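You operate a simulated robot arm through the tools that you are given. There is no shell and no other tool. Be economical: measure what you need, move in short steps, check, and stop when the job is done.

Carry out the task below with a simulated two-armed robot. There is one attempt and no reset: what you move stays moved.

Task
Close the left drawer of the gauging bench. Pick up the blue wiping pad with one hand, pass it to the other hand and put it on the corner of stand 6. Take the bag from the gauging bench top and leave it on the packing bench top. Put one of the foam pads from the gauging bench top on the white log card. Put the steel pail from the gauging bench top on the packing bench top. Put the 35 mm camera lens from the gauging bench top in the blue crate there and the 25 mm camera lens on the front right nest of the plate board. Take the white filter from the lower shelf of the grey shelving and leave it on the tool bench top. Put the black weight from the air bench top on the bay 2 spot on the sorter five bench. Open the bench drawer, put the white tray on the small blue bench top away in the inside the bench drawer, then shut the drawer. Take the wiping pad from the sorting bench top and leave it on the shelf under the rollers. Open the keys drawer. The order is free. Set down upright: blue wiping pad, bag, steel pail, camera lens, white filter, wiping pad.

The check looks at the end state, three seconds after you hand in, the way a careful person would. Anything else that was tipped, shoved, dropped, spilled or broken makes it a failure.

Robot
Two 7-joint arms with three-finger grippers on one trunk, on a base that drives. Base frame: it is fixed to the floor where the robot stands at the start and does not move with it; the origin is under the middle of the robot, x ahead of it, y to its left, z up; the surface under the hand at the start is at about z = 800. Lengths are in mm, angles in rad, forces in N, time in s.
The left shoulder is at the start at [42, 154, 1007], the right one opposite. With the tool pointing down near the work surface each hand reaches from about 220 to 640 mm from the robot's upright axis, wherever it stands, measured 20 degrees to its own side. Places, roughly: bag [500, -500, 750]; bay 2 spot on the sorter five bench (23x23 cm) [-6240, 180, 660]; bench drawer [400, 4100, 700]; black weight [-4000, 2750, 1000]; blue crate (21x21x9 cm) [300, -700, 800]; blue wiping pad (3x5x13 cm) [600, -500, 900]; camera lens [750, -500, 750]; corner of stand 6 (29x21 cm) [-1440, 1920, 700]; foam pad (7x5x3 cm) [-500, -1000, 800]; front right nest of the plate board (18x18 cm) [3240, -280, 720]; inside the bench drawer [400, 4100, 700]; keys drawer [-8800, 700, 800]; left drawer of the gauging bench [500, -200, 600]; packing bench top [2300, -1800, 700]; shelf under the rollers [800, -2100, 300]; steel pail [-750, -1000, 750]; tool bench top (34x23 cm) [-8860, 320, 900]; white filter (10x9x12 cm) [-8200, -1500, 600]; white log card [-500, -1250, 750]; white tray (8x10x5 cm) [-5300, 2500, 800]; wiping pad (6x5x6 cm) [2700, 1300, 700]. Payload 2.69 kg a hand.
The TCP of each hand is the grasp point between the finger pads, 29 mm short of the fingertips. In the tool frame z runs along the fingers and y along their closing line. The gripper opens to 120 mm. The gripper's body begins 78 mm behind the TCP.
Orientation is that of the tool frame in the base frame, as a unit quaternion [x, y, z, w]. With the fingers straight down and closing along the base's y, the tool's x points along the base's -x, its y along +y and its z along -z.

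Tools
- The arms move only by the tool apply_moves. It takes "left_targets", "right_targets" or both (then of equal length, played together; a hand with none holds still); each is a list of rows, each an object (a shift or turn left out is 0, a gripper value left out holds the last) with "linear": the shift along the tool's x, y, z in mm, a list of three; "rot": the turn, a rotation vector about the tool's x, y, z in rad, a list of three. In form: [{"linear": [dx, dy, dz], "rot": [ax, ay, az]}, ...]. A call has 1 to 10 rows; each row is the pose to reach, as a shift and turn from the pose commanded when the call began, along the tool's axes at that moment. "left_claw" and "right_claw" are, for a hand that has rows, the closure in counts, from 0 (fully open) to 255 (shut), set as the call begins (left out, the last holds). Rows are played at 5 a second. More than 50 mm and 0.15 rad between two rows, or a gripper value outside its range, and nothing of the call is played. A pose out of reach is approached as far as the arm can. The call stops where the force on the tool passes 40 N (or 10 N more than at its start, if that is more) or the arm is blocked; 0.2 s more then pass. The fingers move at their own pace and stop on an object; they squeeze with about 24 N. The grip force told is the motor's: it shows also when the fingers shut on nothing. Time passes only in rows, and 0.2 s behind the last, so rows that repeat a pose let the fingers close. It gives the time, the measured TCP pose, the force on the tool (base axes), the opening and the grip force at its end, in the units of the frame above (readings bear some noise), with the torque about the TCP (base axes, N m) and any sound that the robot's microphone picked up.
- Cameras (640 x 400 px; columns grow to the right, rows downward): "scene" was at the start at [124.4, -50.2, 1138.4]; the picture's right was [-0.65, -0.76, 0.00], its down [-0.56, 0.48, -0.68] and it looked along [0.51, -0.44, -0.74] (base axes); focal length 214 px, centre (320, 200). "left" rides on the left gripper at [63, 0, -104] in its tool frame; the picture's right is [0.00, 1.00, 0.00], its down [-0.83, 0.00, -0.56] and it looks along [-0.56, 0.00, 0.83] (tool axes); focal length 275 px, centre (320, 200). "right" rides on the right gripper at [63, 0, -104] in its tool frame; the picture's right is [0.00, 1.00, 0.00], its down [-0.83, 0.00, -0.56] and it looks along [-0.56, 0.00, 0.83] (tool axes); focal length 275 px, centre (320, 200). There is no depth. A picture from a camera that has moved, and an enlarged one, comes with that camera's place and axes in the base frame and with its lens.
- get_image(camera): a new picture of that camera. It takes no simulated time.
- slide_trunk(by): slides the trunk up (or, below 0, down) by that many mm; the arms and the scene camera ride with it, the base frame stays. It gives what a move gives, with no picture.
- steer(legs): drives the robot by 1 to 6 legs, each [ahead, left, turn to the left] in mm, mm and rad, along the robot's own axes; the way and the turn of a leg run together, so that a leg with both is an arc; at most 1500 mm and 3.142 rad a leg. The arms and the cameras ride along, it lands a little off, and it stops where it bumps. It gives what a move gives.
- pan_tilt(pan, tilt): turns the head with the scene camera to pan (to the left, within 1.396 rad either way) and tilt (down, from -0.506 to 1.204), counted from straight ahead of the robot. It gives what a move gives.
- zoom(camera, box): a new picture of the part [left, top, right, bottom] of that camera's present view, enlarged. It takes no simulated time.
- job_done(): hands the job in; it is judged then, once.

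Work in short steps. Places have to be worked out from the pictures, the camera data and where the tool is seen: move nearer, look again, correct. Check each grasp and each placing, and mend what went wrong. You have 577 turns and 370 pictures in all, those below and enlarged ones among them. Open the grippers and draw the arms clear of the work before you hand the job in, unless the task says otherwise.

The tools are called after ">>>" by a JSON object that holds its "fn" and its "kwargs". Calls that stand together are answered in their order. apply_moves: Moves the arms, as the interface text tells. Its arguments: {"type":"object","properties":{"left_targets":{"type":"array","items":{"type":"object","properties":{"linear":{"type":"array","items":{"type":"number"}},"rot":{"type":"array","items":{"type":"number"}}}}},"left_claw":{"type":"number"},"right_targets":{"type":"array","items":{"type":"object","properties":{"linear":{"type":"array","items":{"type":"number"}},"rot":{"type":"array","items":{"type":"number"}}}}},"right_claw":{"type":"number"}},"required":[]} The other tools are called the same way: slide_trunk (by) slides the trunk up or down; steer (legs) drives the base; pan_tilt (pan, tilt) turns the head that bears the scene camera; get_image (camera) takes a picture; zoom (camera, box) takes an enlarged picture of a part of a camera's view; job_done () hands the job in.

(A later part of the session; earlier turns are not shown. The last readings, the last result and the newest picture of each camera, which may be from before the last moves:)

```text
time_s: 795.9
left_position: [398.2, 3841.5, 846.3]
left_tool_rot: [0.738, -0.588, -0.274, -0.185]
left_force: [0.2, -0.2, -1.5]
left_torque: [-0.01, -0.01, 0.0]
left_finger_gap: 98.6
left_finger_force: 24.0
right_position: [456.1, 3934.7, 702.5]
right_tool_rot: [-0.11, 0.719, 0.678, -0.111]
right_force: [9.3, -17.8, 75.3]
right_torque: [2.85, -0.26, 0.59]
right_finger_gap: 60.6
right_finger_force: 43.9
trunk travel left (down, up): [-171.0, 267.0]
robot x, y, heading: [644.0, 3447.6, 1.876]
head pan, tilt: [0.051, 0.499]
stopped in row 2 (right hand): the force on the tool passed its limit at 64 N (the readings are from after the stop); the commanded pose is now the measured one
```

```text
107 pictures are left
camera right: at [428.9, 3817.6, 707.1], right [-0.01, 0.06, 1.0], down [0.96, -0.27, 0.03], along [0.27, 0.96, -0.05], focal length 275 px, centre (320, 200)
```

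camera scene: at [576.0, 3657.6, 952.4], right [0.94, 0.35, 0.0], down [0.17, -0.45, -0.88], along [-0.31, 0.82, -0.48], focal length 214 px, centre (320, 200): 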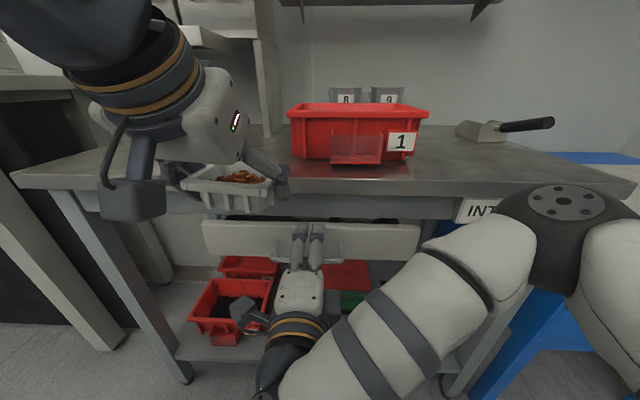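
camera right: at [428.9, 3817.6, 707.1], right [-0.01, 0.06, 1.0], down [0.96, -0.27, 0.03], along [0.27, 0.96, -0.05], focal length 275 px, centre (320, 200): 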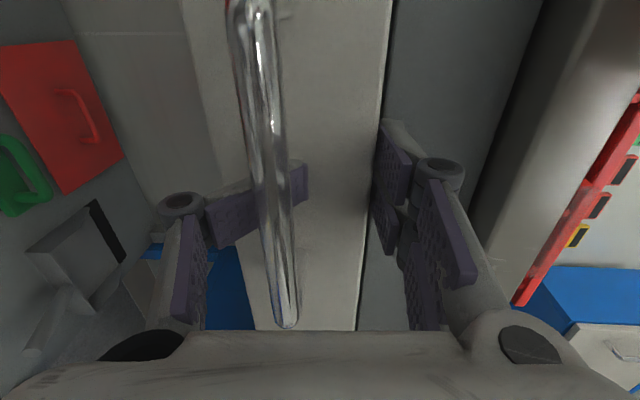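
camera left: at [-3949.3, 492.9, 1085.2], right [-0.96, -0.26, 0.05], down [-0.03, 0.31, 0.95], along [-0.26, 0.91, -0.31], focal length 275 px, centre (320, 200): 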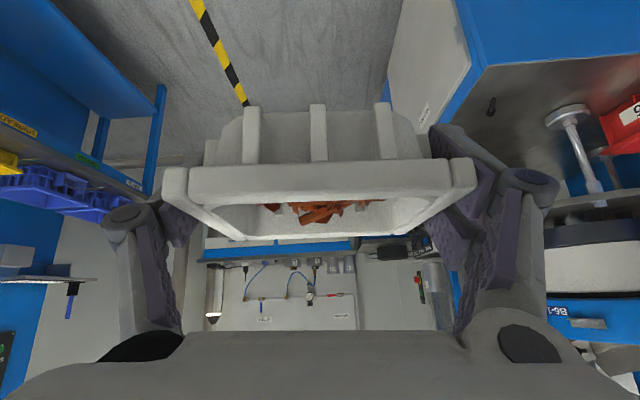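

The lower finger bumped the bar: the handle is ~25 mm lower. I back off, lower, and check.

>>> {"fn": "apply_moves", "kwargs": {"right_targets": [{"linear": [0, 4, -10]}, {"linear": [0, 2, -35]}, {"linear": [0, -12, -45]}, {"linear": [0, -28, -45]}]}}

>>> {"fn": "get_image", "kwargs": {"camera": "right"}}

```text
time_s: 796.9
left_position: [396.9, 3844.1, 843.9]
left_tool_rot: [0.738, -0.589, -0.272, -0.185]
left_force: [-0.2, -0.5, -1.9]
left_torque: [-0.01, 0.02, 0.0]
left_finger_gap: 98.8
left_finger_force: 24.0
right_position: [472.5, 3892.1, 668.0]
right_tool_rot: [-0.113, 0.724, 0.672, -0.106]
right_force: [-1.1, 0.9, 62.4]
right_torque: [0.88, -0.13, 0.27]
right_finger_gap: 116.0
right_finger_force: 31.9
trunk travel left (down, up): [-171.0, 267.0]
robot x, y, heading: [648.9, 3453.6, 1.874]
head pan, tilt: [0.051, 0.499]
```

```text
106 pictures are left
camera right: at [443.8, 3774.7, 675.8], right [-0.02, 0.07, 1.0], down [0.96, -0.27, 0.04], along [0.28, 0.96, -0.06], focal length 275 px, centre (320, 200)
```

right: 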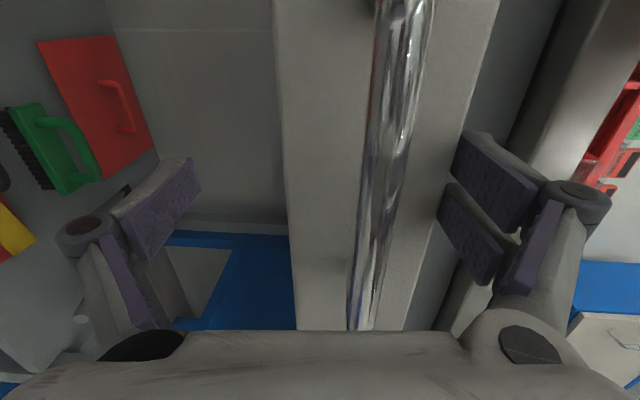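

>>> {"fn": "get_image", "kwargs": {"camera": "scene"}}

>>> {"fn": "zoom", "kwargs": {"camera": "scene", "box": [200, 180, 440, 360]}}

```text
105 pictures are left
camera scene: at [577.5, 3653.7, 953.7], right [0.94, 0.35, 0.0], down [0.17, -0.45, -0.88], along [-0.31, 0.82, -0.48], focal length 214 px, centre (320, 200)
```

scene: 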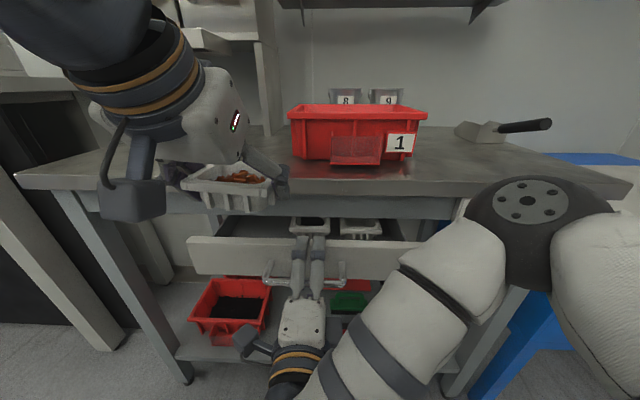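

```text
2.22 times, centred on (320, 270) of scene
camera zoom: at [577.5, 3653.7, 953.7], right [0.94, 0.35, 0.0], down [0.17, -0.45, -0.88], along [-0.31, 0.82, -0.48], focal length 477 px, centre (320, 44)
```

zoom: 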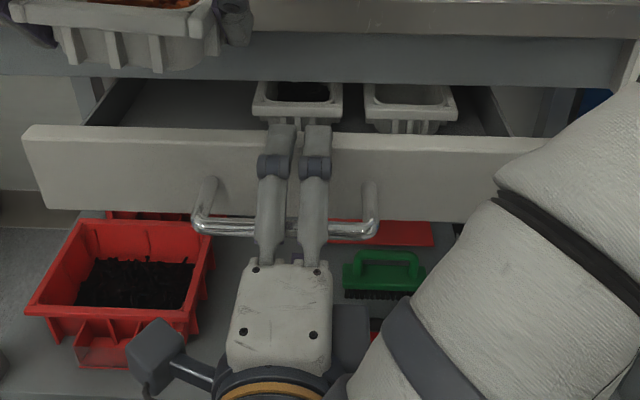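

The upper finger has hooked over the drawer front's top edge, and the drawer is already ~80 mm open. I relieve the downward load and simply pull it open by backing the base.

>>> {"fn": "apply_moves", "kwargs": {"right_targets": [{"linear": [0, 8, 0]}, {"linear": [0, 14, 0]}]}}

>>> {"fn": "steer", "kwargs": {"legs": [[-120, 0, 0]]}}

>>> {"fn": "get_image", "kwargs": {"camera": "scene"}}

```text
time_s: 797.5
left_position: [396.9, 3846.1, 842.6]
left_tool_rot: [0.738, -0.589, -0.272, -0.185]
left_force: [0.4, 0.2, -2.8]
left_torque: [-0.03, 0.0, -0.01]
left_finger_gap: 98.8
left_finger_force: 24.1
right_position: [472.1, 3893.6, 676.0]
right_tool_rot: [-0.116, 0.729, 0.666, -0.104]
right_force: [-0.1, -1.4, 39.0]
right_torque: [0.68, 0.62, -0.43]
right_finger_gap: 101.3
right_finger_force: 21.2
trunk travel left (down, up): [-171.0, 267.0]
robot x, y, heading: [647.1, 3447.6, 1.873]
head pan, tilt: [0.051, 0.499]
```

```text
time_s: 798.7
left_position: [431.5, 3734.4, 843.2]
left_tool_rot: [0.738, -0.589, -0.272, -0.184]
left_force: [0.4, 0.2, -1.6]
left_torque: [0.0, 0.03, -0.02]
left_finger_gap: 98.6
left_finger_force: 24.5
right_position: [507.7, 3783.9, 677.0]
right_tool_rot: [-0.114, 0.729, 0.667, -0.103]
right_force: [7.3, 0.9, 39.1]
right_torque: [0.61, 0.87, 0.12]
right_finger_gap: 100.3
right_finger_force: 20.4
trunk travel left (down, up): [-171.0, 267.0]
robot x, y, heading: [683.3, 3335.0, 1.875]
head pan, tilt: [0.051, 0.499]
```

```text
103 pictures are left
camera scene: at [612.6, 3544.2, 953.0], right [0.94, 0.35, 0.0], down [0.17, -0.45, -0.88], along [-0.31, 0.82, -0.48], focal length 214 px, centre (320, 200)
```

scene: 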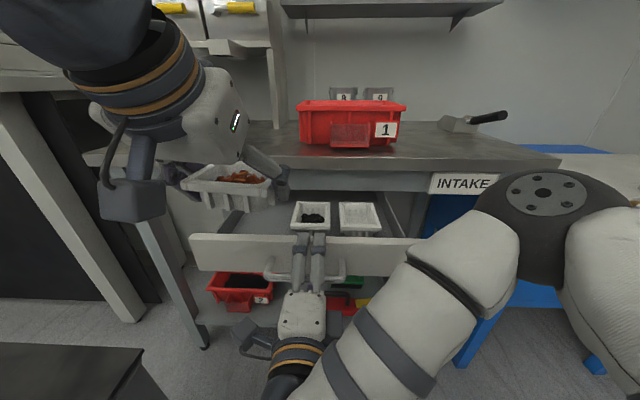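

Drawer is ~200 mm open; the left part inside is empty. I pull 40 mm more, then unhook by raising 20 mm and withdrawing the hand.

>>> {"fn": "steer", "kwargs": {"legs": [[-45, 0, 0]]}}

>>> {"fn": "apply_moves", "kwargs": {"right_targets": [{"linear": [0, 10, 0]}, {"linear": [0, 20, 0]}, {"linear": [0, 22, -30]}, {"linear": [0, 22, -65]}, {"linear": [0, 22, -100]}]}}

>>> {"fn": "get_image", "kwargs": {"camera": "right"}}

>>> {"fn": "get_image", "kwargs": {"camera": "scene"}}

```text
time_s: 799.6
left_position: [446.0, 3693.0, 843.2]
left_tool_rot: [0.738, -0.59, -0.272, -0.184]
left_force: [0.3, 0.8, -1.8]
left_torque: [0.01, -0.01, 0.01]
left_finger_gap: 99.0
left_finger_force: 24.0
right_position: [520.0, 3741.9, 677.7]
right_tool_rot: [-0.113, 0.727, 0.669, -0.104]
right_force: [1.3, -1.5, 33.9]
right_torque: [0.65, 0.39, -0.14]
right_finger_gap: 97.4
right_finger_force: 18.6
trunk travel left (down, up): [-171.0, 267.0]
robot x, y, heading: [693.5, 3296.1, 1.877]
head pan, tilt: [0.051, 0.499]
```

```text
time_s: 800.4
left_position: [445.1, 3695.1, 840.6]
left_tool_rot: [0.739, -0.59, -0.27, -0.183]
left_force: [0.2, 0.0, -3.0]
left_torque: [0.03, -0.05, -0.01]
left_finger_gap: 98.9
left_finger_force: 24.4
right_position: [525.8, 3727.8, 690.2]
right_tool_rot: [-0.119, 0.736, 0.659, -0.1]
right_force: [1.9, -1.0, -19.5]
right_torque: [-0.55, 1.04, -0.35]
right_finger_gap: 75.5
right_finger_force: 44.7
trunk travel left (down, up): [-171.0, 267.0]
robot x, y, heading: [697.1, 3295.9, 1.872]
head pan, tilt: [0.051, 0.499]
stopped in row 3 (right hand): the force on the tool passed its limit at 53 N (the readings are from after the stop); the commanded pose is now the measured one
```

```text
102 pictures are left
camera right: at [497.1, 3611.3, 701.7], right [-0.05, 0.11, 0.99], down [0.96, -0.27, 0.07], along [0.28, 0.96, -0.09], focal length 275 px, centre (320, 200)
```

right: 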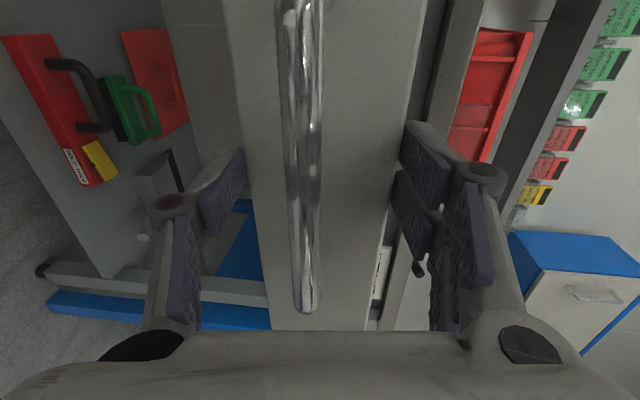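

```text
101 pictures are left
camera scene: at [624.8, 3504.6, 952.2], right [0.94, 0.35, 0.0], down [0.17, -0.45, -0.88], along [-0.3, 0.82, -0.48], focal length 214 px, centre (320, 200)
```

scene: 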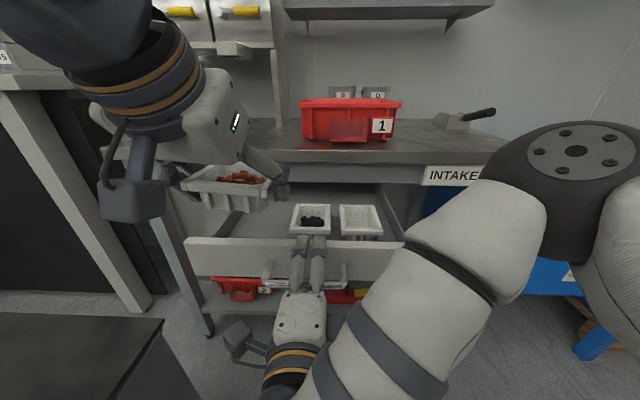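

The fingers are straddling the drawer front top and bottom. I open fully and withdraw straight back.

>>> {"fn": "apply_moves", "kwargs": {"right_targets": [{}, {}, {"linear": [0, 0, -25]}, {"linear": [0, 0, -60]}, {"linear": [0, 0, -95]}], "right_claw": 0}}

>>> {"fn": "get_image", "kwargs": {"camera": "right"}}

```text
time_s: 801.5
left_position: [445.0, 3695.9, 841.7]
left_tool_rot: [0.739, -0.589, -0.27, -0.183]
left_force: [0.3, 0.0, -2.0]
left_torque: [-0.02, -0.02, -0.04]
left_finger_gap: 98.6
left_finger_force: 24.3
right_position: [556.7, 3659.5, 716.2]
right_tool_rot: [-0.113, 0.732, 0.665, -0.094]
right_force: [0.1, -0.1, -0.4]
right_torque: [-0.02, 0.01, 0.04]
right_finger_gap: 120.4
right_finger_force: 0.1
right hand out of reach, approached as far as the arm can: row 5
trunk travel left (down, up): [-171.0, 267.0]
robot x, y, heading: [693.8, 3294.7, 1.87]
head pan, tilt: [0.051, 0.499]
```

```text
100 pictures are left
camera right: at [526.9, 3542.8, 725.0], right [-0.04, 0.09, 0.99], down [0.96, -0.29, 0.07], along [0.29, 0.95, -0.07], focal length 275 px, centre (320, 200)
```

right: 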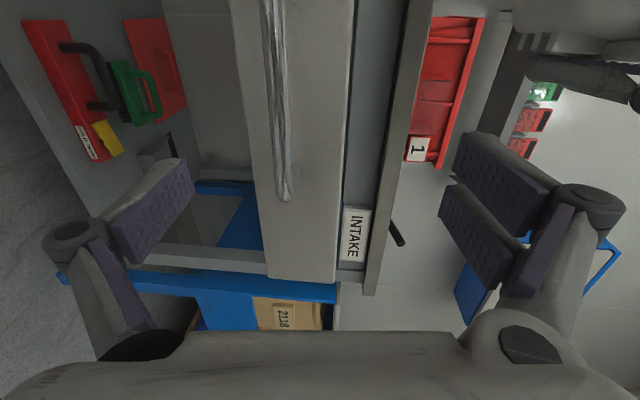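

Free. I move the right hand aside to the right, then examine the open drawer from the left hand.

>>> {"fn": "apply_moves", "kwargs": {"right_targets": [{"linear": [-45, 0, 0]}, {"linear": [-90, 0, 0]}, {"linear": [-135, 0, 0]}, {"linear": [-180, 0, 0]}, {"linear": [-220, 0, 0]}]}}

>>> {"fn": "pan_tilt", "kwargs": {"pan": 0.1, "tilt": 0.8}}

>>> {"fn": "get_image", "kwargs": {"camera": "scene"}}

>>> {"fn": "get_image", "kwargs": {"camera": "left"}}

```text
time_s: 802.8
left_position: [445.2, 3694.9, 841.1]
left_tool_rot: [0.739, -0.589, -0.271, -0.184]
left_force: [-0.1, -0.6, -2.0]
left_torque: [0.01, -0.01, 0.01]
left_finger_gap: 98.9
left_finger_force: 24.2
right_position: [679.4, 3804.4, 676.7]
right_tool_rot: [-0.118, 0.735, 0.66, -0.1]
right_force: [0.3, 0.0, -0.3]
right_torque: [0.0, -0.02, 0.01]
right_finger_gap: 119.8
right_finger_force: 0.1
right hand out of reach, approached as far as the arm can: row 1, 2, 3, 4, 5
trunk travel left (down, up): [-171.0, 267.0]
robot x, y, heading: [696.9, 3298.9, 1.873]
head pan, tilt: [0.051, 0.499]
```

```text
time_s: 803.5
left_position: [444.9, 3693.9, 842.3]
left_tool_rot: [0.738, -0.59, -0.271, -0.183]
left_force: [0.0, -0.2, -2.1]
left_torque: [0.0, 0.02, -0.02]
left_finger_gap: 98.7
left_finger_force: 24.1
right_position: [676.4, 3803.8, 677.1]
right_tool_rot: [-0.118, 0.735, 0.66, -0.1]
right_force: [-0.3, 0.7, 0.4]
right_torque: [0.0, 0.02, 0.03]
right_finger_gap: 120.0
right_finger_force: 0.0
trunk travel left (down, up): [-171.0, 267.0]
robot x, y, heading: [689.9, 3292.3, 1.876]
head pan, tilt: [0.099, 0.799]
```

```text
99 pictures are left
camera scene: at [624.7, 3492.8, 926.6], right [0.92, 0.39, 0.0], down [0.28, -0.66, -0.7], along [-0.27, 0.64, -0.72], focal length 214 px, centre (320, 200)
```

scene: 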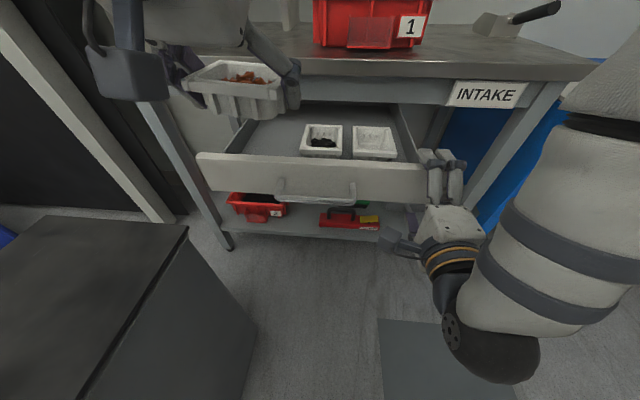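

```text
98 pictures are left
camera left: at [473.4, 3583.9, 885.3], right [-0.97, -0.23, 0.05], down [-0.03, 0.31, 0.95], along [-0.24, 0.92, -0.31], focal length 275 px, centre (320, 200)
```

left: 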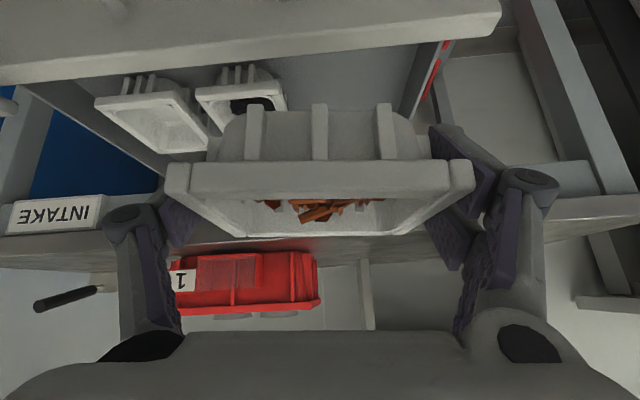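

Existing trays sit at right and centre; the free slot is at ≈[368,3833]. I move the tray above that slot.

>>> {"fn": "apply_moves", "kwargs": {"left_targets": [{"linear": [-30, 10, 24]}, {"linear": [-60, 21, 48]}, {"linear": [-90, 31, 72]}, {"linear": [-119, 42, 96]}]}}

>>> {"fn": "get_image", "kwargs": {"camera": "scene"}}

>>> {"fn": "get_image", "kwargs": {"camera": "left"}}

```text
time_s: 804.5
left_position: [367.8, 3833.9, 841.9]
left_tool_rot: [0.738, -0.589, -0.272, -0.183]
left_force: [0.4, 0.1, -2.4]
left_torque: [-0.03, 0.0, -0.03]
left_finger_gap: 98.8
left_finger_force: 24.5
right_position: [678.1, 3804.0, 675.8]
right_tool_rot: [-0.118, 0.735, 0.661, -0.1]
right_force: [0.4, 0.3, -0.7]
right_torque: [0.0, 0.04, 0.0]
right_finger_gap: 120.4
right_finger_force: 0.0
trunk travel left (down, up): [-171.0, 267.0]
robot x, y, heading: [695.5, 3297.6, 1.87]
head pan, tilt: [0.099, 0.799]
```

```text
97 pictures are left
camera scene: at [624.7, 3493.0, 926.5], right [0.92, 0.39, 0.0], down [0.28, -0.66, -0.7], along [-0.27, 0.64, -0.72], focal length 214 px, centre (320, 200)
```

scene: 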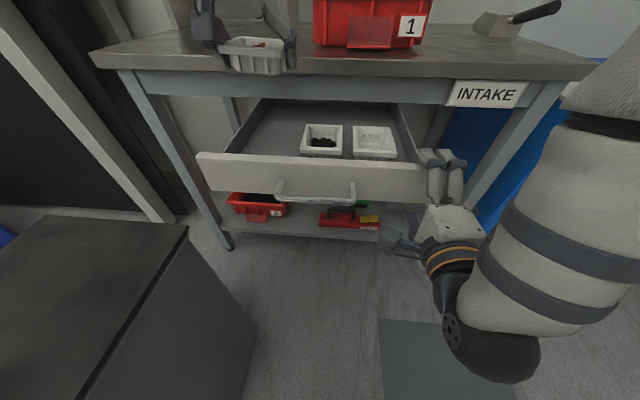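

```text
96 pictures are left
camera left: at [396.5, 3723.5, 885.3], right [-0.97, -0.23, 0.05], down [-0.03, 0.31, 0.95], along [-0.24, 0.92, -0.31], focal length 275 px, centre (320, 200)
```

left: 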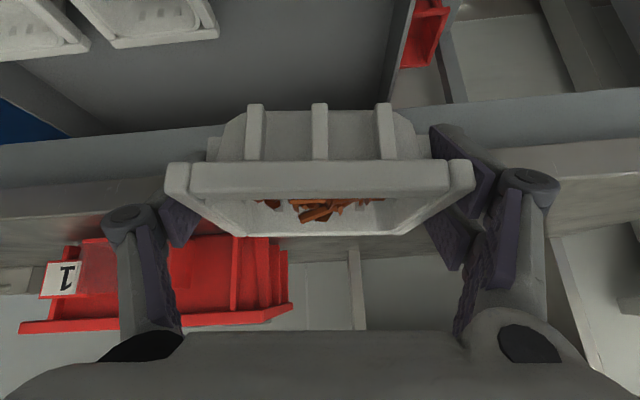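

There's more clear room deeper in the drawer, beside no other tray. First I pull the right hand back from the drawer's right end, then drive 85 mm forward.

>>> {"fn": "apply_moves", "kwargs": {"right_targets": [{"linear": [-10, 0, -35]}, {"linear": [-25, 0, -70]}, {"linear": [-40, 0, -105]}, {"linear": [-60, 0, -140]}]}}

>>> {"fn": "get_image", "kwargs": {"camera": "scene"}}

```text
time_s: 805.1
left_position: [368.2, 3831.8, 841.3]
left_tool_rot: [0.739, -0.589, -0.271, -0.183]
left_force: [0.5, 0.3, -1.6]
left_torque: [0.0, -0.01, 0.03]
left_finger_gap: 98.6
left_finger_force: 24.1
right_position: [677.8, 3793.0, 665.6]
right_tool_rot: [-0.114, 0.72, 0.676, -0.104]
right_force: [-2.0, -0.1, 13.2]
right_torque: [0.15, 0.21, 0.2]
right_finger_gap: 120.0
right_finger_force: 0.1
right hand out of reach, approached as far as the arm can: row 1, 2
trunk travel left (down, up): [-171.0, 267.0]
robot x, y, heading: [695.1, 3297.1, 1.876]
head pan, tilt: [0.099, 0.799]
stopped in row 2 (right hand): the force on the tool passed its limit at 69 N (the readings are from after the stop); the commanded pose is now the measured one
```

```text
95 pictures are left
camera scene: at [624.4, 3492.7, 926.6], right [0.92, 0.39, 0.0], down [0.28, -0.66, -0.7], along [-0.27, 0.64, -0.72], focal length 214 px, centre (320, 200)
```

scene: 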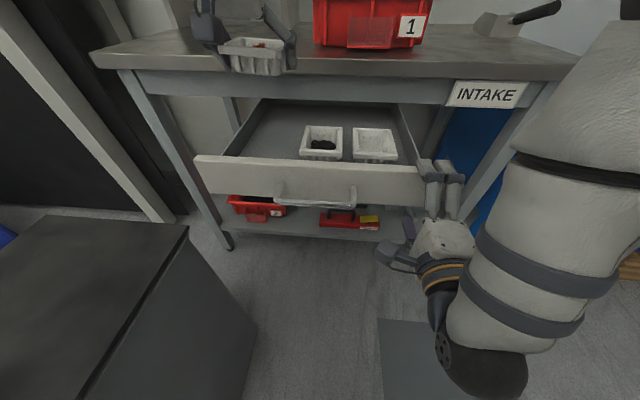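

The fingers straddle the panel's right end; I slide the hand right to come off it.

>>> {"fn": "apply_moves", "kwargs": {"right_targets": [{"linear": [-25, 0, 3]}, {"linear": [-50, 0, 3]}, {"linear": [-75, 0, 0]}]}}

>>> {"fn": "get_image", "kwargs": {"camera": "scene"}}

```text
time_s: 805.8
left_position: [367.0, 3833.2, 841.9]
left_tool_rot: [0.739, -0.59, -0.271, -0.182]
left_force: [0.1, -0.6, -2.7]
left_torque: [0.01, 0.01, -0.05]
left_finger_gap: 98.6
left_finger_force: 24.2
right_position: [719.7, 3819.1, 665.3]
right_tool_rot: [-0.112, 0.714, 0.682, -0.107]
right_force: [1.8, 1.6, 14.6]
right_torque: [-0.17, 0.37, 0.19]
right_finger_gap: 120.1
right_finger_force: 0.0
right hand out of reach, approached as far as the arm can: row 1, 2, 3
trunk travel left (down, up): [-171.0, 267.0]
robot x, y, heading: [694.2, 3296.9, 1.878]
head pan, tilt: [0.099, 0.799]
stopped in row 3 (right hand): the force on the tool passed its limit at 50 N (the readings are from after the stop); the commanded pose is now the measured one
```

```text
94 pictures are left
camera scene: at [624.1, 3492.6, 926.4], right [0.92, 0.39, 0.0], down [0.28, -0.66, -0.7], along [-0.27, 0.64, -0.72], focal length 214 px, centre (320, 200)
```

scene: 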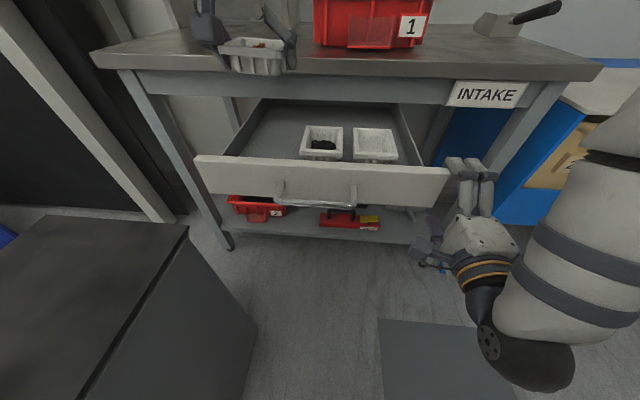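

>>> {"fn": "apply_moves", "kwargs": {"right_targets": [{"linear": [0, 2, -30]}, {"linear": [0, 2, -65]}, {"linear": [0, 2, -100]}]}}

>>> {"fn": "get_image", "kwargs": {"camera": "scene"}}

```text
time_s: 806.1
left_position: [366.9, 3833.2, 839.8]
left_tool_rot: [0.739, -0.59, -0.271, -0.183]
left_force: [0.6, -0.6, -2.4]
left_torque: [-0.03, 0.01, -0.01]
left_finger_gap: 98.6
left_finger_force: 24.2
right_position: [720.8, 3815.1, 665.6]
right_tool_rot: [-0.108, 0.707, 0.69, -0.108]
right_force: [1.4, 0.1, 13.3]
right_torque: [-0.19, 0.35, 0.17]
right_finger_gap: 120.2
right_finger_force: 0.0
right hand out of reach, approached as far as the arm can: row 1
trunk travel left (down, up): [-171.0, 267.0]
robot x, y, heading: [692.2, 3296.7, 1.874]
head pan, tilt: [0.099, 0.799]
stopped in row 1 (right hand): the force on the tool passed its limit at 54 N (the readings are from after the stop); the commanded pose is now the measured one
```

```text
93 pictures are left
camera scene: at [624.1, 3492.9, 926.4], right [0.92, 0.39, 0.0], down [0.28, -0.66, -0.7], along [-0.27, 0.64, -0.72], focal length 214 px, centre (320, 200)
```

scene: 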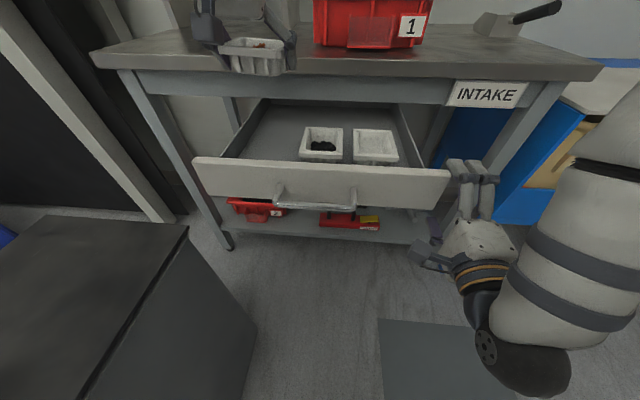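

>>> {"fn": "get_image", "kwargs": {"camera": "right"}}

>>> {"fn": "apply_moves", "kwargs": {"right_targets": [{"linear": [0, 10, 0]}, {"linear": [0, 22, 0]}]}}

```text
92 pictures are left
camera right: at [691.7, 3697.7, 667.2], right [-0.01, 0.02, 1.0], down [0.96, -0.28, 0.02], along [0.28, 0.96, -0.02], focal length 275 px, centre (320, 200)
```

right: 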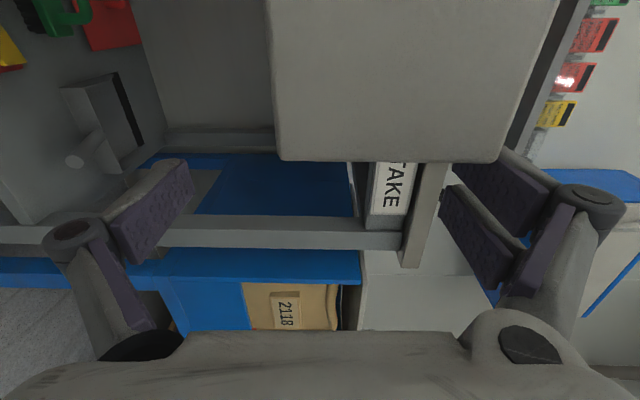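

```text
time_s: 806.7
left_position: [367.6, 3833.4, 840.8]
left_tool_rot: [0.739, -0.589, -0.271, -0.183]
left_force: [-0.2, -0.2, -3.0]
left_torque: [-0.02, 0.0, -0.03]
left_finger_gap: 98.6
left_finger_force: 23.8
right_position: [714.7, 3822.3, 679.5]
right_tool_rot: [-0.109, 0.71, 0.687, -0.107]
right_force: [-0.1, 0.7, 0.6]
right_torque: [-0.03, 0.01, -0.01]
right_finger_gap: 120.0
right_finger_force: 0.1
right hand out of reach, approached as far as the arm can: row 1, 2
trunk travel left (down, up): [-171.0, 267.0]
robot x, y, heading: [695.2, 3297.8, 1.879]
head pan, tilt: [0.099, 0.799]
```

Freed. I raise a bit more and withdraw back.

>>> {"fn": "apply_moves", "kwargs": {"right_targets": [{"linear": [0, 20, 0]}, {"linear": [0, 25, -30]}, {"linear": [0, 25, -65]}, {"linear": [0, 25, -100]}, {"linear": [0, 25, -135]}]}}

>>> {"fn": "get_image", "kwargs": {"camera": "scene"}}

```text
time_s: 807.7
left_position: [367.3, 3834.3, 839.5]
left_tool_rot: [0.739, -0.589, -0.271, -0.182]
left_force: [-0.2, 0.9, -2.9]
left_torque: [-0.01, 0.0, 0.0]
left_finger_gap: 98.7
left_finger_force: 23.9
right_position: [702.7, 3798.2, 664.9]
right_tool_rot: [-0.105, 0.701, 0.697, -0.106]
right_force: [-0.1, -0.7, 7.4]
right_torque: [0.03, 0.07, 0.06]
right_finger_gap: 119.9
right_finger_force: 0.0
right hand out of reach, approached as far as the arm can: row 1, 2, 3, 4
trunk travel left (down, up): [-171.0, 267.0]
robot x, y, heading: [695.7, 3298.6, 1.878]
head pan, tilt: [0.099, 0.799]
stopped in row 4 (right hand): the force on the tool passed its limit at 48 N (the readings are from after the stop); the commanded pose is now the measured one
```

```text
91 pictures are left
camera scene: at [624.3, 3493.2, 926.5], right [0.92, 0.39, 0.0], down [0.28, -0.66, -0.7], along [-0.27, 0.64, -0.72], focal length 214 px, centre (320, 200)
```

scene: 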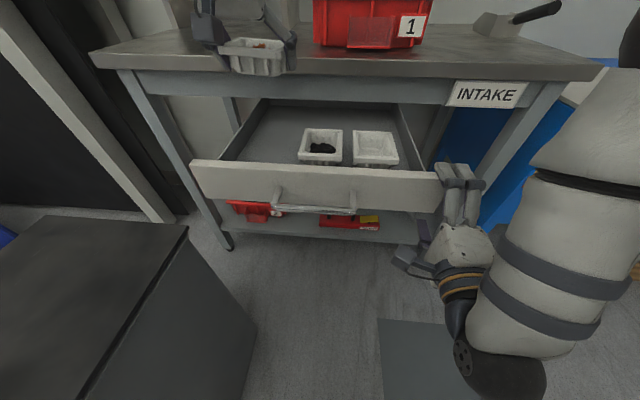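

The arm can't fold back in that pose, so I move the base: right 60, then back 150, to take the right hand clear.

>>> {"fn": "steer", "kwargs": {"legs": [[0, -60, 0], [-150, 0, 0]]}}

>>> {"fn": "get_image", "kwargs": {"camera": "scene"}}

```text
time_s: 809.8
left_position: [469.5, 3708.3, 839.5]
left_tool_rot: [0.739, -0.589, -0.271, -0.182]
left_force: [0.0, -1.0, -1.7]
left_torque: [-0.05, 0.0, 0.03]
left_finger_gap: 98.6
left_finger_force: 23.7
right_position: [805.1, 3673.0, 664.2]
right_tool_rot: [-0.106, 0.702, 0.697, -0.106]
right_force: [0.4, 1.0, 0.8]
right_torque: [0.0, -0.02, 0.01]
right_finger_gap: 120.0
right_finger_force: 0.0
trunk travel left (down, up): [-171.0, 267.0]
robot x, y, heading: [793.7, 3170.3, 1.877]
head pan, tilt: [0.099, 0.799]
```

```text
90 pictures are left
camera scene: at [726.4, 3367.4, 926.6], right [0.92, 0.39, 0.0], down [0.28, -0.66, -0.7], along [-0.27, 0.64, -0.72], focal length 214 px, centre (320, 200)
```

scene: 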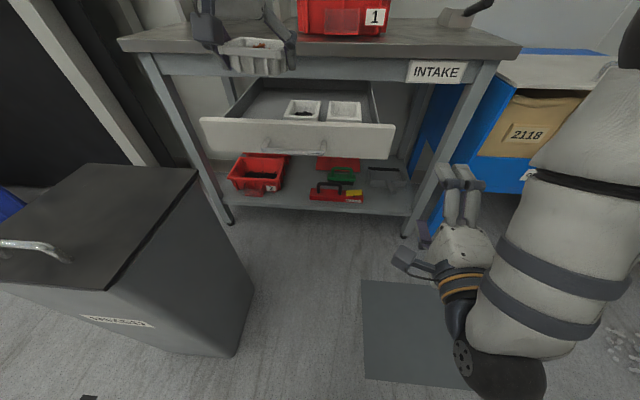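

Clear. I restore the right hand to vertical and raise it out of the way.

>>> {"fn": "apply_moves", "kwargs": {"right_targets": [{"rot": [0, 0, -0.145]}, {"rot": [0, 0, -0.29]}, {"rot": [0, 0, -0.435]}, {"rot": [0, 0, -0.58]}, {"rot": [0, 0, -0.725]}, {"rot": [0, 0, -0.87]}, {"rot": [0, 0, -1.015]}, {"rot": [0, 0, -1.16]}, {"rot": [0, 0, -1.305]}, {"rot": [0, 0, -1.45]}]}}

>>> {"fn": "apply_moves", "kwargs": {"right_targets": [{"rot": [0, 0.14, -0.03], "linear": [-20, 0, 0]}, {"rot": [0, 0.28, -0.06], "linear": [-40, 0, 0]}, {"rot": [0, 0.42, -0.09], "linear": [-60, 0, 0]}, {"rot": [0, 0.56, -0.1], "linear": [-80, 0, 0]}, {"rot": [0, 0.7, -0.1], "linear": [-100, 0, 0]}, {"rot": [0, 0.84, -0.1], "linear": [-120, 0, -10]}, {"rot": [0, 0.98, -0.1], "linear": [-140, 0, -20]}, {"rot": [0, 1.12, -0.1], "linear": [-160, 0, -30]}, {"rot": [0, 1.26, -0.1], "linear": [-180, 0, -40]}, {"rot": [0, 1.4, -0.1], "linear": [-200, 0, -50]}]}}

>>> {"fn": "get_image", "kwargs": {"camera": "scene"}}

```text
time_s: 812.0
left_position: [469.2, 3709.2, 841.7]
left_tool_rot: [0.739, -0.589, -0.271, -0.182]
left_force: [-1.0, -0.3, -1.7]
left_torque: [-0.03, -0.01, -0.03]
left_finger_gap: 98.8
left_finger_force: 24.5
right_position: [805.5, 3674.1, 663.3]
right_tool_rot: [-0.544, 0.456, 0.591, 0.383]
right_force: [-0.2, -0.4, 0.0]
right_torque: [-0.02, 0.0, 0.0]
right_finger_gap: 120.1
right_finger_force: 0.1
trunk travel left (down, up): [-171.0, 267.0]
robot x, y, heading: [792.4, 3168.9, 1.875]
head pan, tilt: [0.099, 0.799]
```

```text
time_s: 814.2
left_position: [468.3, 3707.6, 839.4]
left_tool_rot: [0.739, -0.589, -0.271, -0.182]
left_force: [0.0, -0.2, -2.1]
left_torque: [-0.03, 0.01, 0.02]
left_finger_gap: 98.7
left_finger_force: 24.2
right_position: [843.3, 3634.1, 862.2]
right_tool_rot: [0.818, -0.569, -0.083, -0.026]
right_force: [0.8, 0.2, 0.1]
right_torque: [0.01, -0.02, 0.01]
right_finger_gap: 120.0
right_finger_force: 0.0
right hand out of reach, approached as far as the arm can: row 1, 2, 3, 4
trunk travel left (down, up): [-171.0, 267.0]
robot x, y, heading: [795.4, 3166.5, 1.875]
head pan, tilt: [0.099, 0.799]
```

```text
89 pictures are left
camera scene: at [726.3, 3367.5, 926.5], right [0.92, 0.39, 0.0], down [0.28, -0.66, -0.7], along [-0.27, 0.64, -0.72], focal length 214 px, centre (320, 200)
```

scene: 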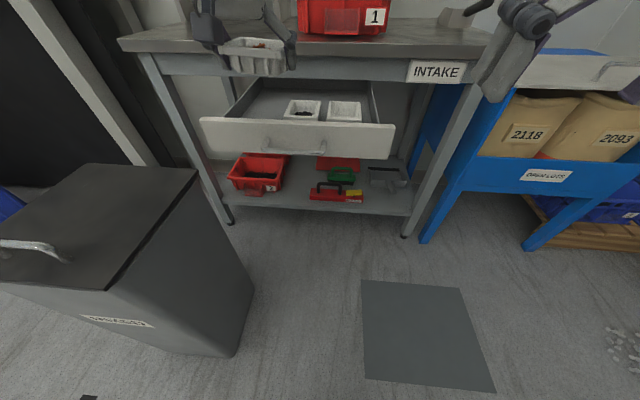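

I retract the right hand further and drive forward so the tray comes over the deeper free spot ≈[354,3923].

>>> {"fn": "apply_moves", "kwargs": {"right_targets": [{"linear": [35, -10, -25], "rot": [0, 0.08, 0]}, {"linear": [70, -20, -50], "rot": [0, 0.16, 0]}, {"linear": [100, -30, -75], "rot": [0, 0.16, 0]}]}}

>>> {"fn": "steer", "kwargs": {"legs": [[0, 44, 0], [200, 0, 0]]}}

>>> {"fn": "apply_moves", "kwargs": {"left_targets": [{"linear": [-15, 0, 12]}, {"linear": [-30, 0, 24]}]}}

>>> {"fn": "get_image", "kwargs": {"camera": "scene"}}

>>> {"fn": "get_image", "kwargs": {"camera": "left"}}

```text
time_s: 815.0
left_position: [469.7, 3708.4, 841.5]
left_tool_rot: [0.738, -0.59, -0.27, -0.183]
left_force: [-0.6, 0.1, -1.9]
left_torque: [-0.01, -0.01, 0.02]
left_finger_gap: 98.6
left_finger_force: 23.9
right_position: [885.2, 3535.5, 871.2]
right_tool_rot: [0.821, -0.57, -0.02, 0.02]
right_force: [-0.5, 0.1, -1.0]
right_torque: [0.01, -0.01, 0.01]
right_finger_gap: 119.8
right_finger_force: 0.0
right hand out of reach, approached as far as the arm can: row 2, 3
trunk travel left (down, up): [-171.0, 267.0]
robot x, y, heading: [795.2, 3169.4, 1.875]
head pan, tilt: [0.099, 0.799]
```

```text
time_s: 817.2
left_position: [366.8, 3888.3, 840.1]
left_tool_rot: [0.739, -0.589, -0.271, -0.183]
left_force: [0.0, -0.2, -2.3]
left_torque: [0.01, 0.0, -0.01]
left_finger_gap: 99.0
left_finger_force: 24.0
right_position: [782.4, 3715.5, 870.8]
right_tool_rot: [0.821, -0.57, -0.02, 0.02]
right_force: [-0.4, -0.1, 0.0]
right_torque: [-0.01, 0.01, 0.01]
right_finger_gap: 120.2
right_finger_force: 0.0
trunk travel left (down, up): [-171.0, 267.0]
robot x, y, heading: [697.3, 3346.5, 1.877]
head pan, tilt: [0.099, 0.799]
```

```text
time_s: 817.9
left_position: [359.9, 3916.7, 842.5]
left_tool_rot: [0.741, -0.587, -0.272, -0.18]
left_force: [6.7, -16.7, 12.3]
left_torque: [-0.63, 0.62, 1.0]
left_finger_gap: 100.8
left_finger_force: 23.8
right_position: [783.5, 3712.2, 871.8]
right_tool_rot: [0.821, -0.57, -0.021, 0.02]
right_force: [0.1, -0.5, 0.4]
right_torque: [0.01, 0.01, 0.02]
right_finger_gap: 120.0
right_finger_force: 0.0
trunk travel left (down, up): [-171.0, 267.0]
robot x, y, heading: [691.9, 3351.2, 1.88]
head pan, tilt: [0.099, 0.799]
stopped in row 2 (left hand): the force on the tool passed its limit at 47 N (the readings are from after the stop); the commanded pose is now the measured one
```

```text
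88 pictures are left
camera scene: at [624.9, 3543.8, 927.2], right [0.92, 0.39, 0.0], down [0.28, -0.66, -0.7], along [-0.28, 0.64, -0.72], focal length 214 px, centre (320, 200)
```

scene: 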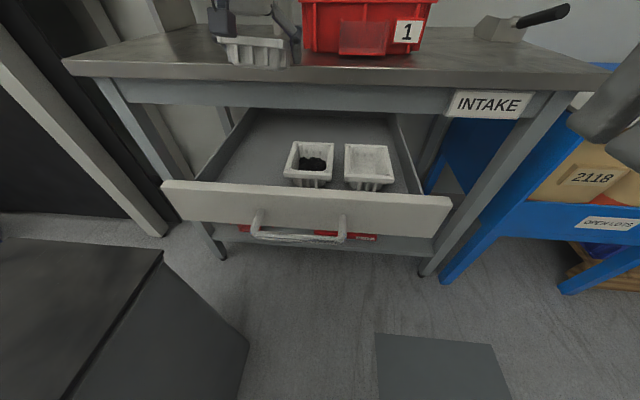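

```text
87 pictures are left
camera left: at [388.9, 3806.4, 887.7], right [-0.97, -0.24, 0.05], down [-0.03, 0.32, 0.95], along [-0.25, 0.92, -0.31], focal length 275 px, centre (320, 200)
```

left: 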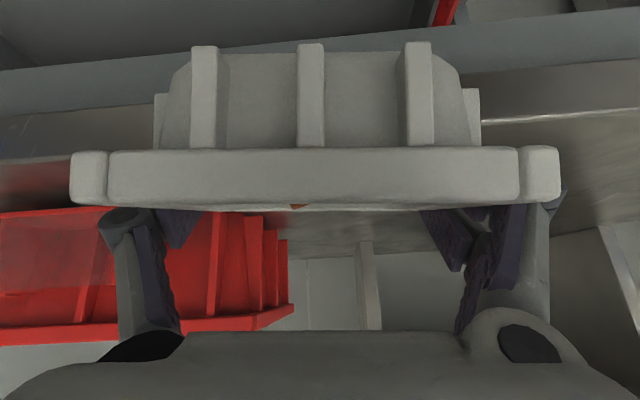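

The tray bumped the bench edge (bench top is ~z 805, higher than I assumed) and slid in the grip. I back the hand off and inspect the tray.

>>> {"fn": "apply_moves", "kwargs": {"left_targets": [{"linear": [15, 0, -12]}, {"linear": [30, 0, -24]}, {"linear": [45, 0, -36]}]}}

>>> {"fn": "get_image", "kwargs": {"camera": "left"}}

>>> {"fn": "zoom", "kwargs": {"camera": "scene", "box": [180, 0, 440, 120]}}

```text
time_s: 818.7
left_position: [370.5, 3863.4, 839.6]
left_tool_rot: [0.742, -0.587, -0.27, -0.179]
left_force: [0.9, -0.8, -1.9]
left_torque: [0.07, -0.02, -0.01]
left_finger_gap: 99.6
left_finger_force: 24.0
right_position: [783.8, 3714.5, 872.2]
right_tool_rot: [0.821, -0.57, -0.019, 0.02]
right_force: [0.1, 0.5, 0.3]
right_torque: [0.01, -0.02, -0.03]
right_finger_gap: 119.9
right_finger_force: 0.1
trunk travel left (down, up): [-171.0, 267.0]
robot x, y, heading: [691.1, 3347.8, 1.877]
head pan, tilt: [0.099, 0.799]
```

```text
86 pictures are left
camera left: at [400.3, 3753.1, 884.7], right [-0.97, -0.24, 0.05], down [-0.03, 0.32, 0.95], along [-0.25, 0.92, -0.32], focal length 275 px, centre (320, 200)
```

left: 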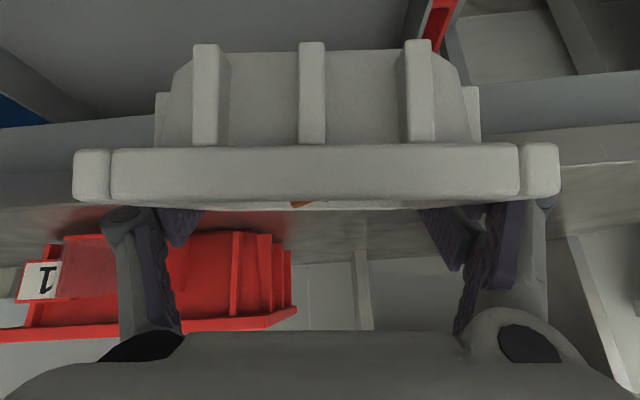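

```text
2.46 times, centred on (310, 60) of scene
camera zoom: at [623.7, 3546.2, 926.5], right [0.92, 0.39, 0.0], down [0.28, -0.66, -0.7], along [-0.27, 0.64, -0.72], focal length 528 px, centre (345, 545)
```

zoom: 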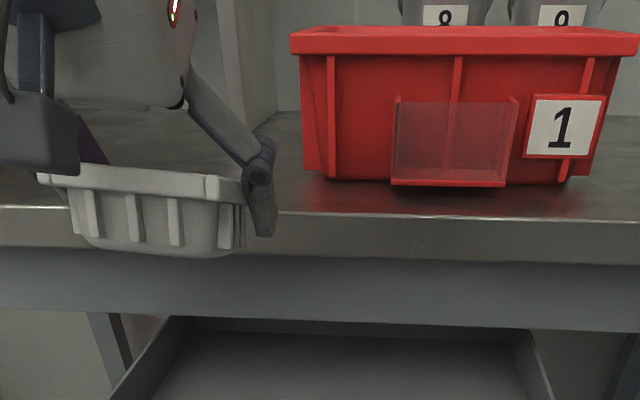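

The tray slid ~27 mm toward the palm but is still held nearly level. From the new geometry, the fingers should come down just behind the other trays: TCP ≈[351,3852]. I adjust and lower 90 mm, then check.

>>> {"fn": "apply_moves", "kwargs": {"left_targets": [{"linear": [5, 21, -3]}, {"linear": [25, 19, 22]}, {"linear": [45, 18, 48]}, {"linear": [60, 16, 68]}]}}

>>> {"fn": "get_image", "kwargs": {"camera": "scene"}}

>>> {"fn": "get_image", "kwargs": {"camera": "left"}}

```text
time_s: 819.7
left_position: [354.5, 3853.8, 751.3]
left_tool_rot: [0.742, -0.587, -0.269, -0.18]
left_force: [-0.2, 0.8, -2.3]
left_torque: [0.06, 0.0, 0.0]
left_finger_gap: 99.5
left_finger_force: 24.2
right_position: [782.2, 3714.8, 871.6]
right_tool_rot: [0.821, -0.57, -0.02, 0.021]
right_force: [-0.4, -0.8, -0.1]
right_torque: [0.0, -0.01, 0.0]
right_finger_gap: 119.9
right_finger_force: 0.1
trunk travel left (down, up): [-171.0, 267.0]
robot x, y, heading: [692.7, 3349.5, 1.878]
head pan, tilt: [0.099, 0.799]
```

```text
84 pictures are left
camera scene: at [623.7, 3546.3, 926.5], right [0.92, 0.39, 0.0], down [0.28, -0.66, -0.7], along [-0.27, 0.64, -0.72], focal length 214 px, centre (320, 200)
```

scene: 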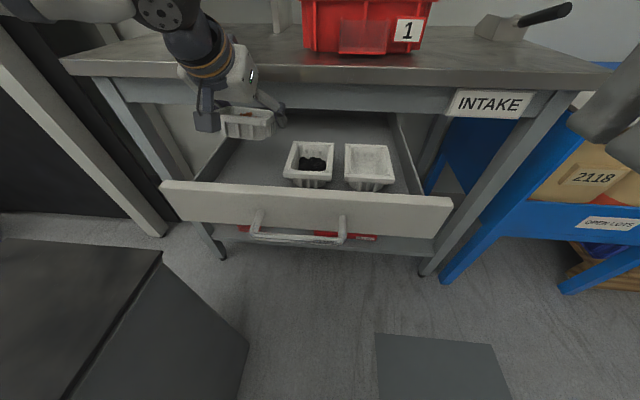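

```text
83 pictures are left
camera left: at [383.6, 3742.9, 795.1], right [-0.97, -0.24, 0.05], down [-0.03, 0.32, 0.95], along [-0.25, 0.92, -0.32], focal length 275 px, centre (320, 200)
```

left: 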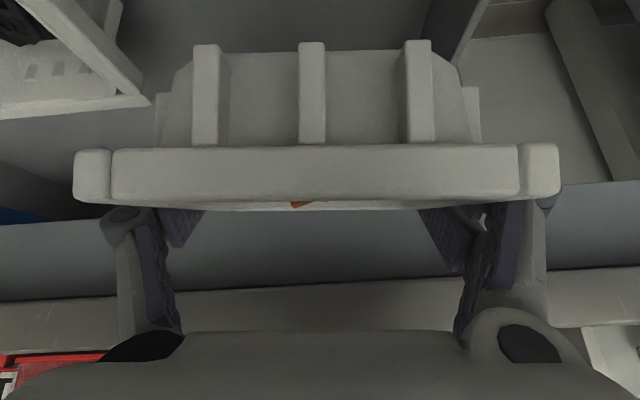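

>>> {"fn": "zoom", "kwargs": {"camera": "scene", "box": [150, 70, 430, 220]}}

```text
2.29 times, centred on (290, 145) of scene
camera zoom: at [623.7, 3546.3, 926.5], right [0.92, 0.39, 0.0], down [0.28, -0.66, -0.7], along [-0.27, 0.64, -0.72], focal length 490 px, centre (389, 326)
```

zoom: 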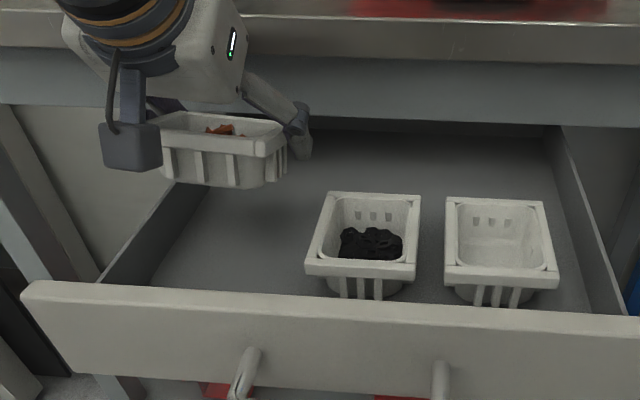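

Plenty of room: gap between left wall and the black-filled tray is ~141 mm. I shift 8 mm right and lower slowly.

>>> {"fn": "apply_moves", "kwargs": {"left_targets": [{"linear": [0, -8, 0]}, {"linear": [12, -9, 16]}, {"linear": [24, -10, 32]}]}}

>>> {"fn": "zoom", "kwargs": {"camera": "scene", "box": [150, 70, 430, 220]}}

```text
time_s: 820.5
left_position: [359.8, 3856.3, 710.8]
left_tool_rot: [0.741, -0.589, -0.269, -0.179]
left_force: [1.2, 0.3, -2.8]
left_torque: [0.06, 0.02, 0.02]
left_finger_gap: 99.4
left_finger_force: 24.2
right_position: [782.5, 3715.1, 872.0]
right_tool_rot: [0.821, -0.57, -0.019, 0.02]
right_force: [0.0, 0.1, 0.7]
right_torque: [0.03, -0.01, 0.0]
right_finger_gap: 120.0
right_finger_force: 0.0
trunk travel left (down, up): [-171.0, 267.0]
robot x, y, heading: [697.1, 3350.3, 1.874]
head pan, tilt: [0.099, 0.799]
```

```text
2.29 times, centred on (290, 145) of scene
camera zoom: at [623.7, 3546.3, 926.5], right [0.92, 0.39, 0.0], down [0.28, -0.66, -0.7], along [-0.27, 0.64, -0.72], focal length 490 px, centre (389, 326)
```

zoom: 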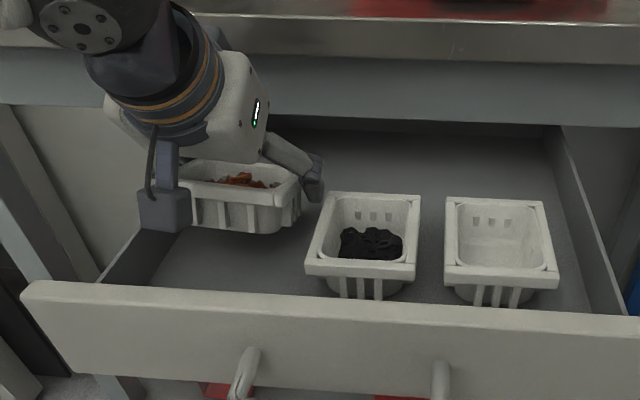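

>>> {"fn": "apply_moves", "kwargs": {"left_targets": [{"linear": [4, 0, 5]}, {"linear": [7, -1, 9]}, {"linear": [10, -1, 13]}, {"linear": [13, -1, 17]}]}}

>>> {"fn": "apply_moves", "kwargs": {"left_targets": [{"linear": [3, 0, 4]}, {"linear": [6, 0, 8]}, {"linear": [9, -1, 12]}, {"linear": [12, -1, 16]}]}}

```text
time_s: 821.5
left_position: [363.7, 3857.8, 694.4]
left_tool_rot: [0.739, -0.588, -0.274, -0.184]
left_force: [12.3, 5.1, 35.3]
left_torque: [-0.68, 0.94, 0.24]
left_finger_gap: 99.8
left_finger_force: 24.0
right_position: [784.0, 3713.2, 871.6]
right_tool_rot: [0.821, -0.57, -0.021, 0.021]
right_force: [-0.9, 0.0, 0.2]
right_torque: [0.02, -0.02, 0.0]
right_finger_gap: 120.1
right_finger_force: 0.1
trunk travel left (down, up): [-171.0, 267.0]
robot x, y, heading: [695.7, 3350.2, 1.869]
head pan, tilt: [0.099, 0.799]
```

```text
time_s: 821.8
left_position: [362.1, 3860.6, 694.6]
left_tool_rot: [0.736, -0.589, -0.277, -0.187]
left_force: [3.7, 2.3, 15.0]
left_torque: [-0.27, 0.78, -0.05]
left_finger_gap: 99.8
left_finger_force: 23.9
right_position: [784.5, 3713.9, 870.6]
right_tool_rot: [0.821, -0.57, -0.019, 0.021]
right_force: [0.2, -0.1, 0.0]
right_torque: [-0.02, -0.02, 0.03]
right_finger_gap: 120.1
right_finger_force: 0.1
trunk travel left (down, up): [-171.0, 267.0]
robot x, y, heading: [695.4, 3348.1, 1.875]
head pan, tilt: [0.099, 0.799]
stopped in row 1 (left hand): the force on the tool passed its limit at 50 N (the readings are from after the stop); the commanded pose is now the measured one
```

>>> {"fn": "zoom", "kwargs": {"camera": "scene", "box": [150, 70, 430, 220]}}

>>> {"fn": "get_image", "kwargs": {"camera": "left"}}

```text
2.29 times, centred on (290, 145) of scene
camera zoom: at [624.5, 3546.2, 926.3], right [0.92, 0.39, 0.0], down [0.28, -0.66, -0.7], along [-0.27, 0.64, -0.72], focal length 490 px, centre (389, 326)
```

zoom: 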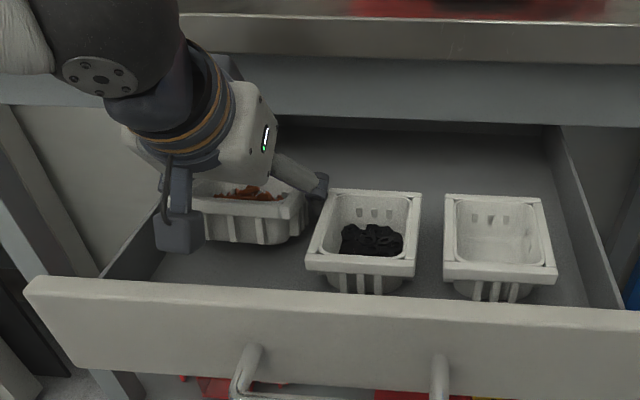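

```text
79 pictures are left
camera left: at [391.2, 3748.7, 736.9], right [-0.97, -0.23, 0.05], down [-0.02, 0.3, 0.95], along [-0.24, 0.92, -0.3], focal length 275 px, centre (320, 200)
```

left: 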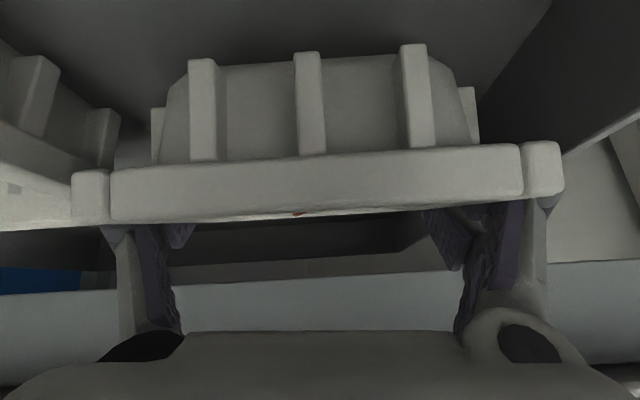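

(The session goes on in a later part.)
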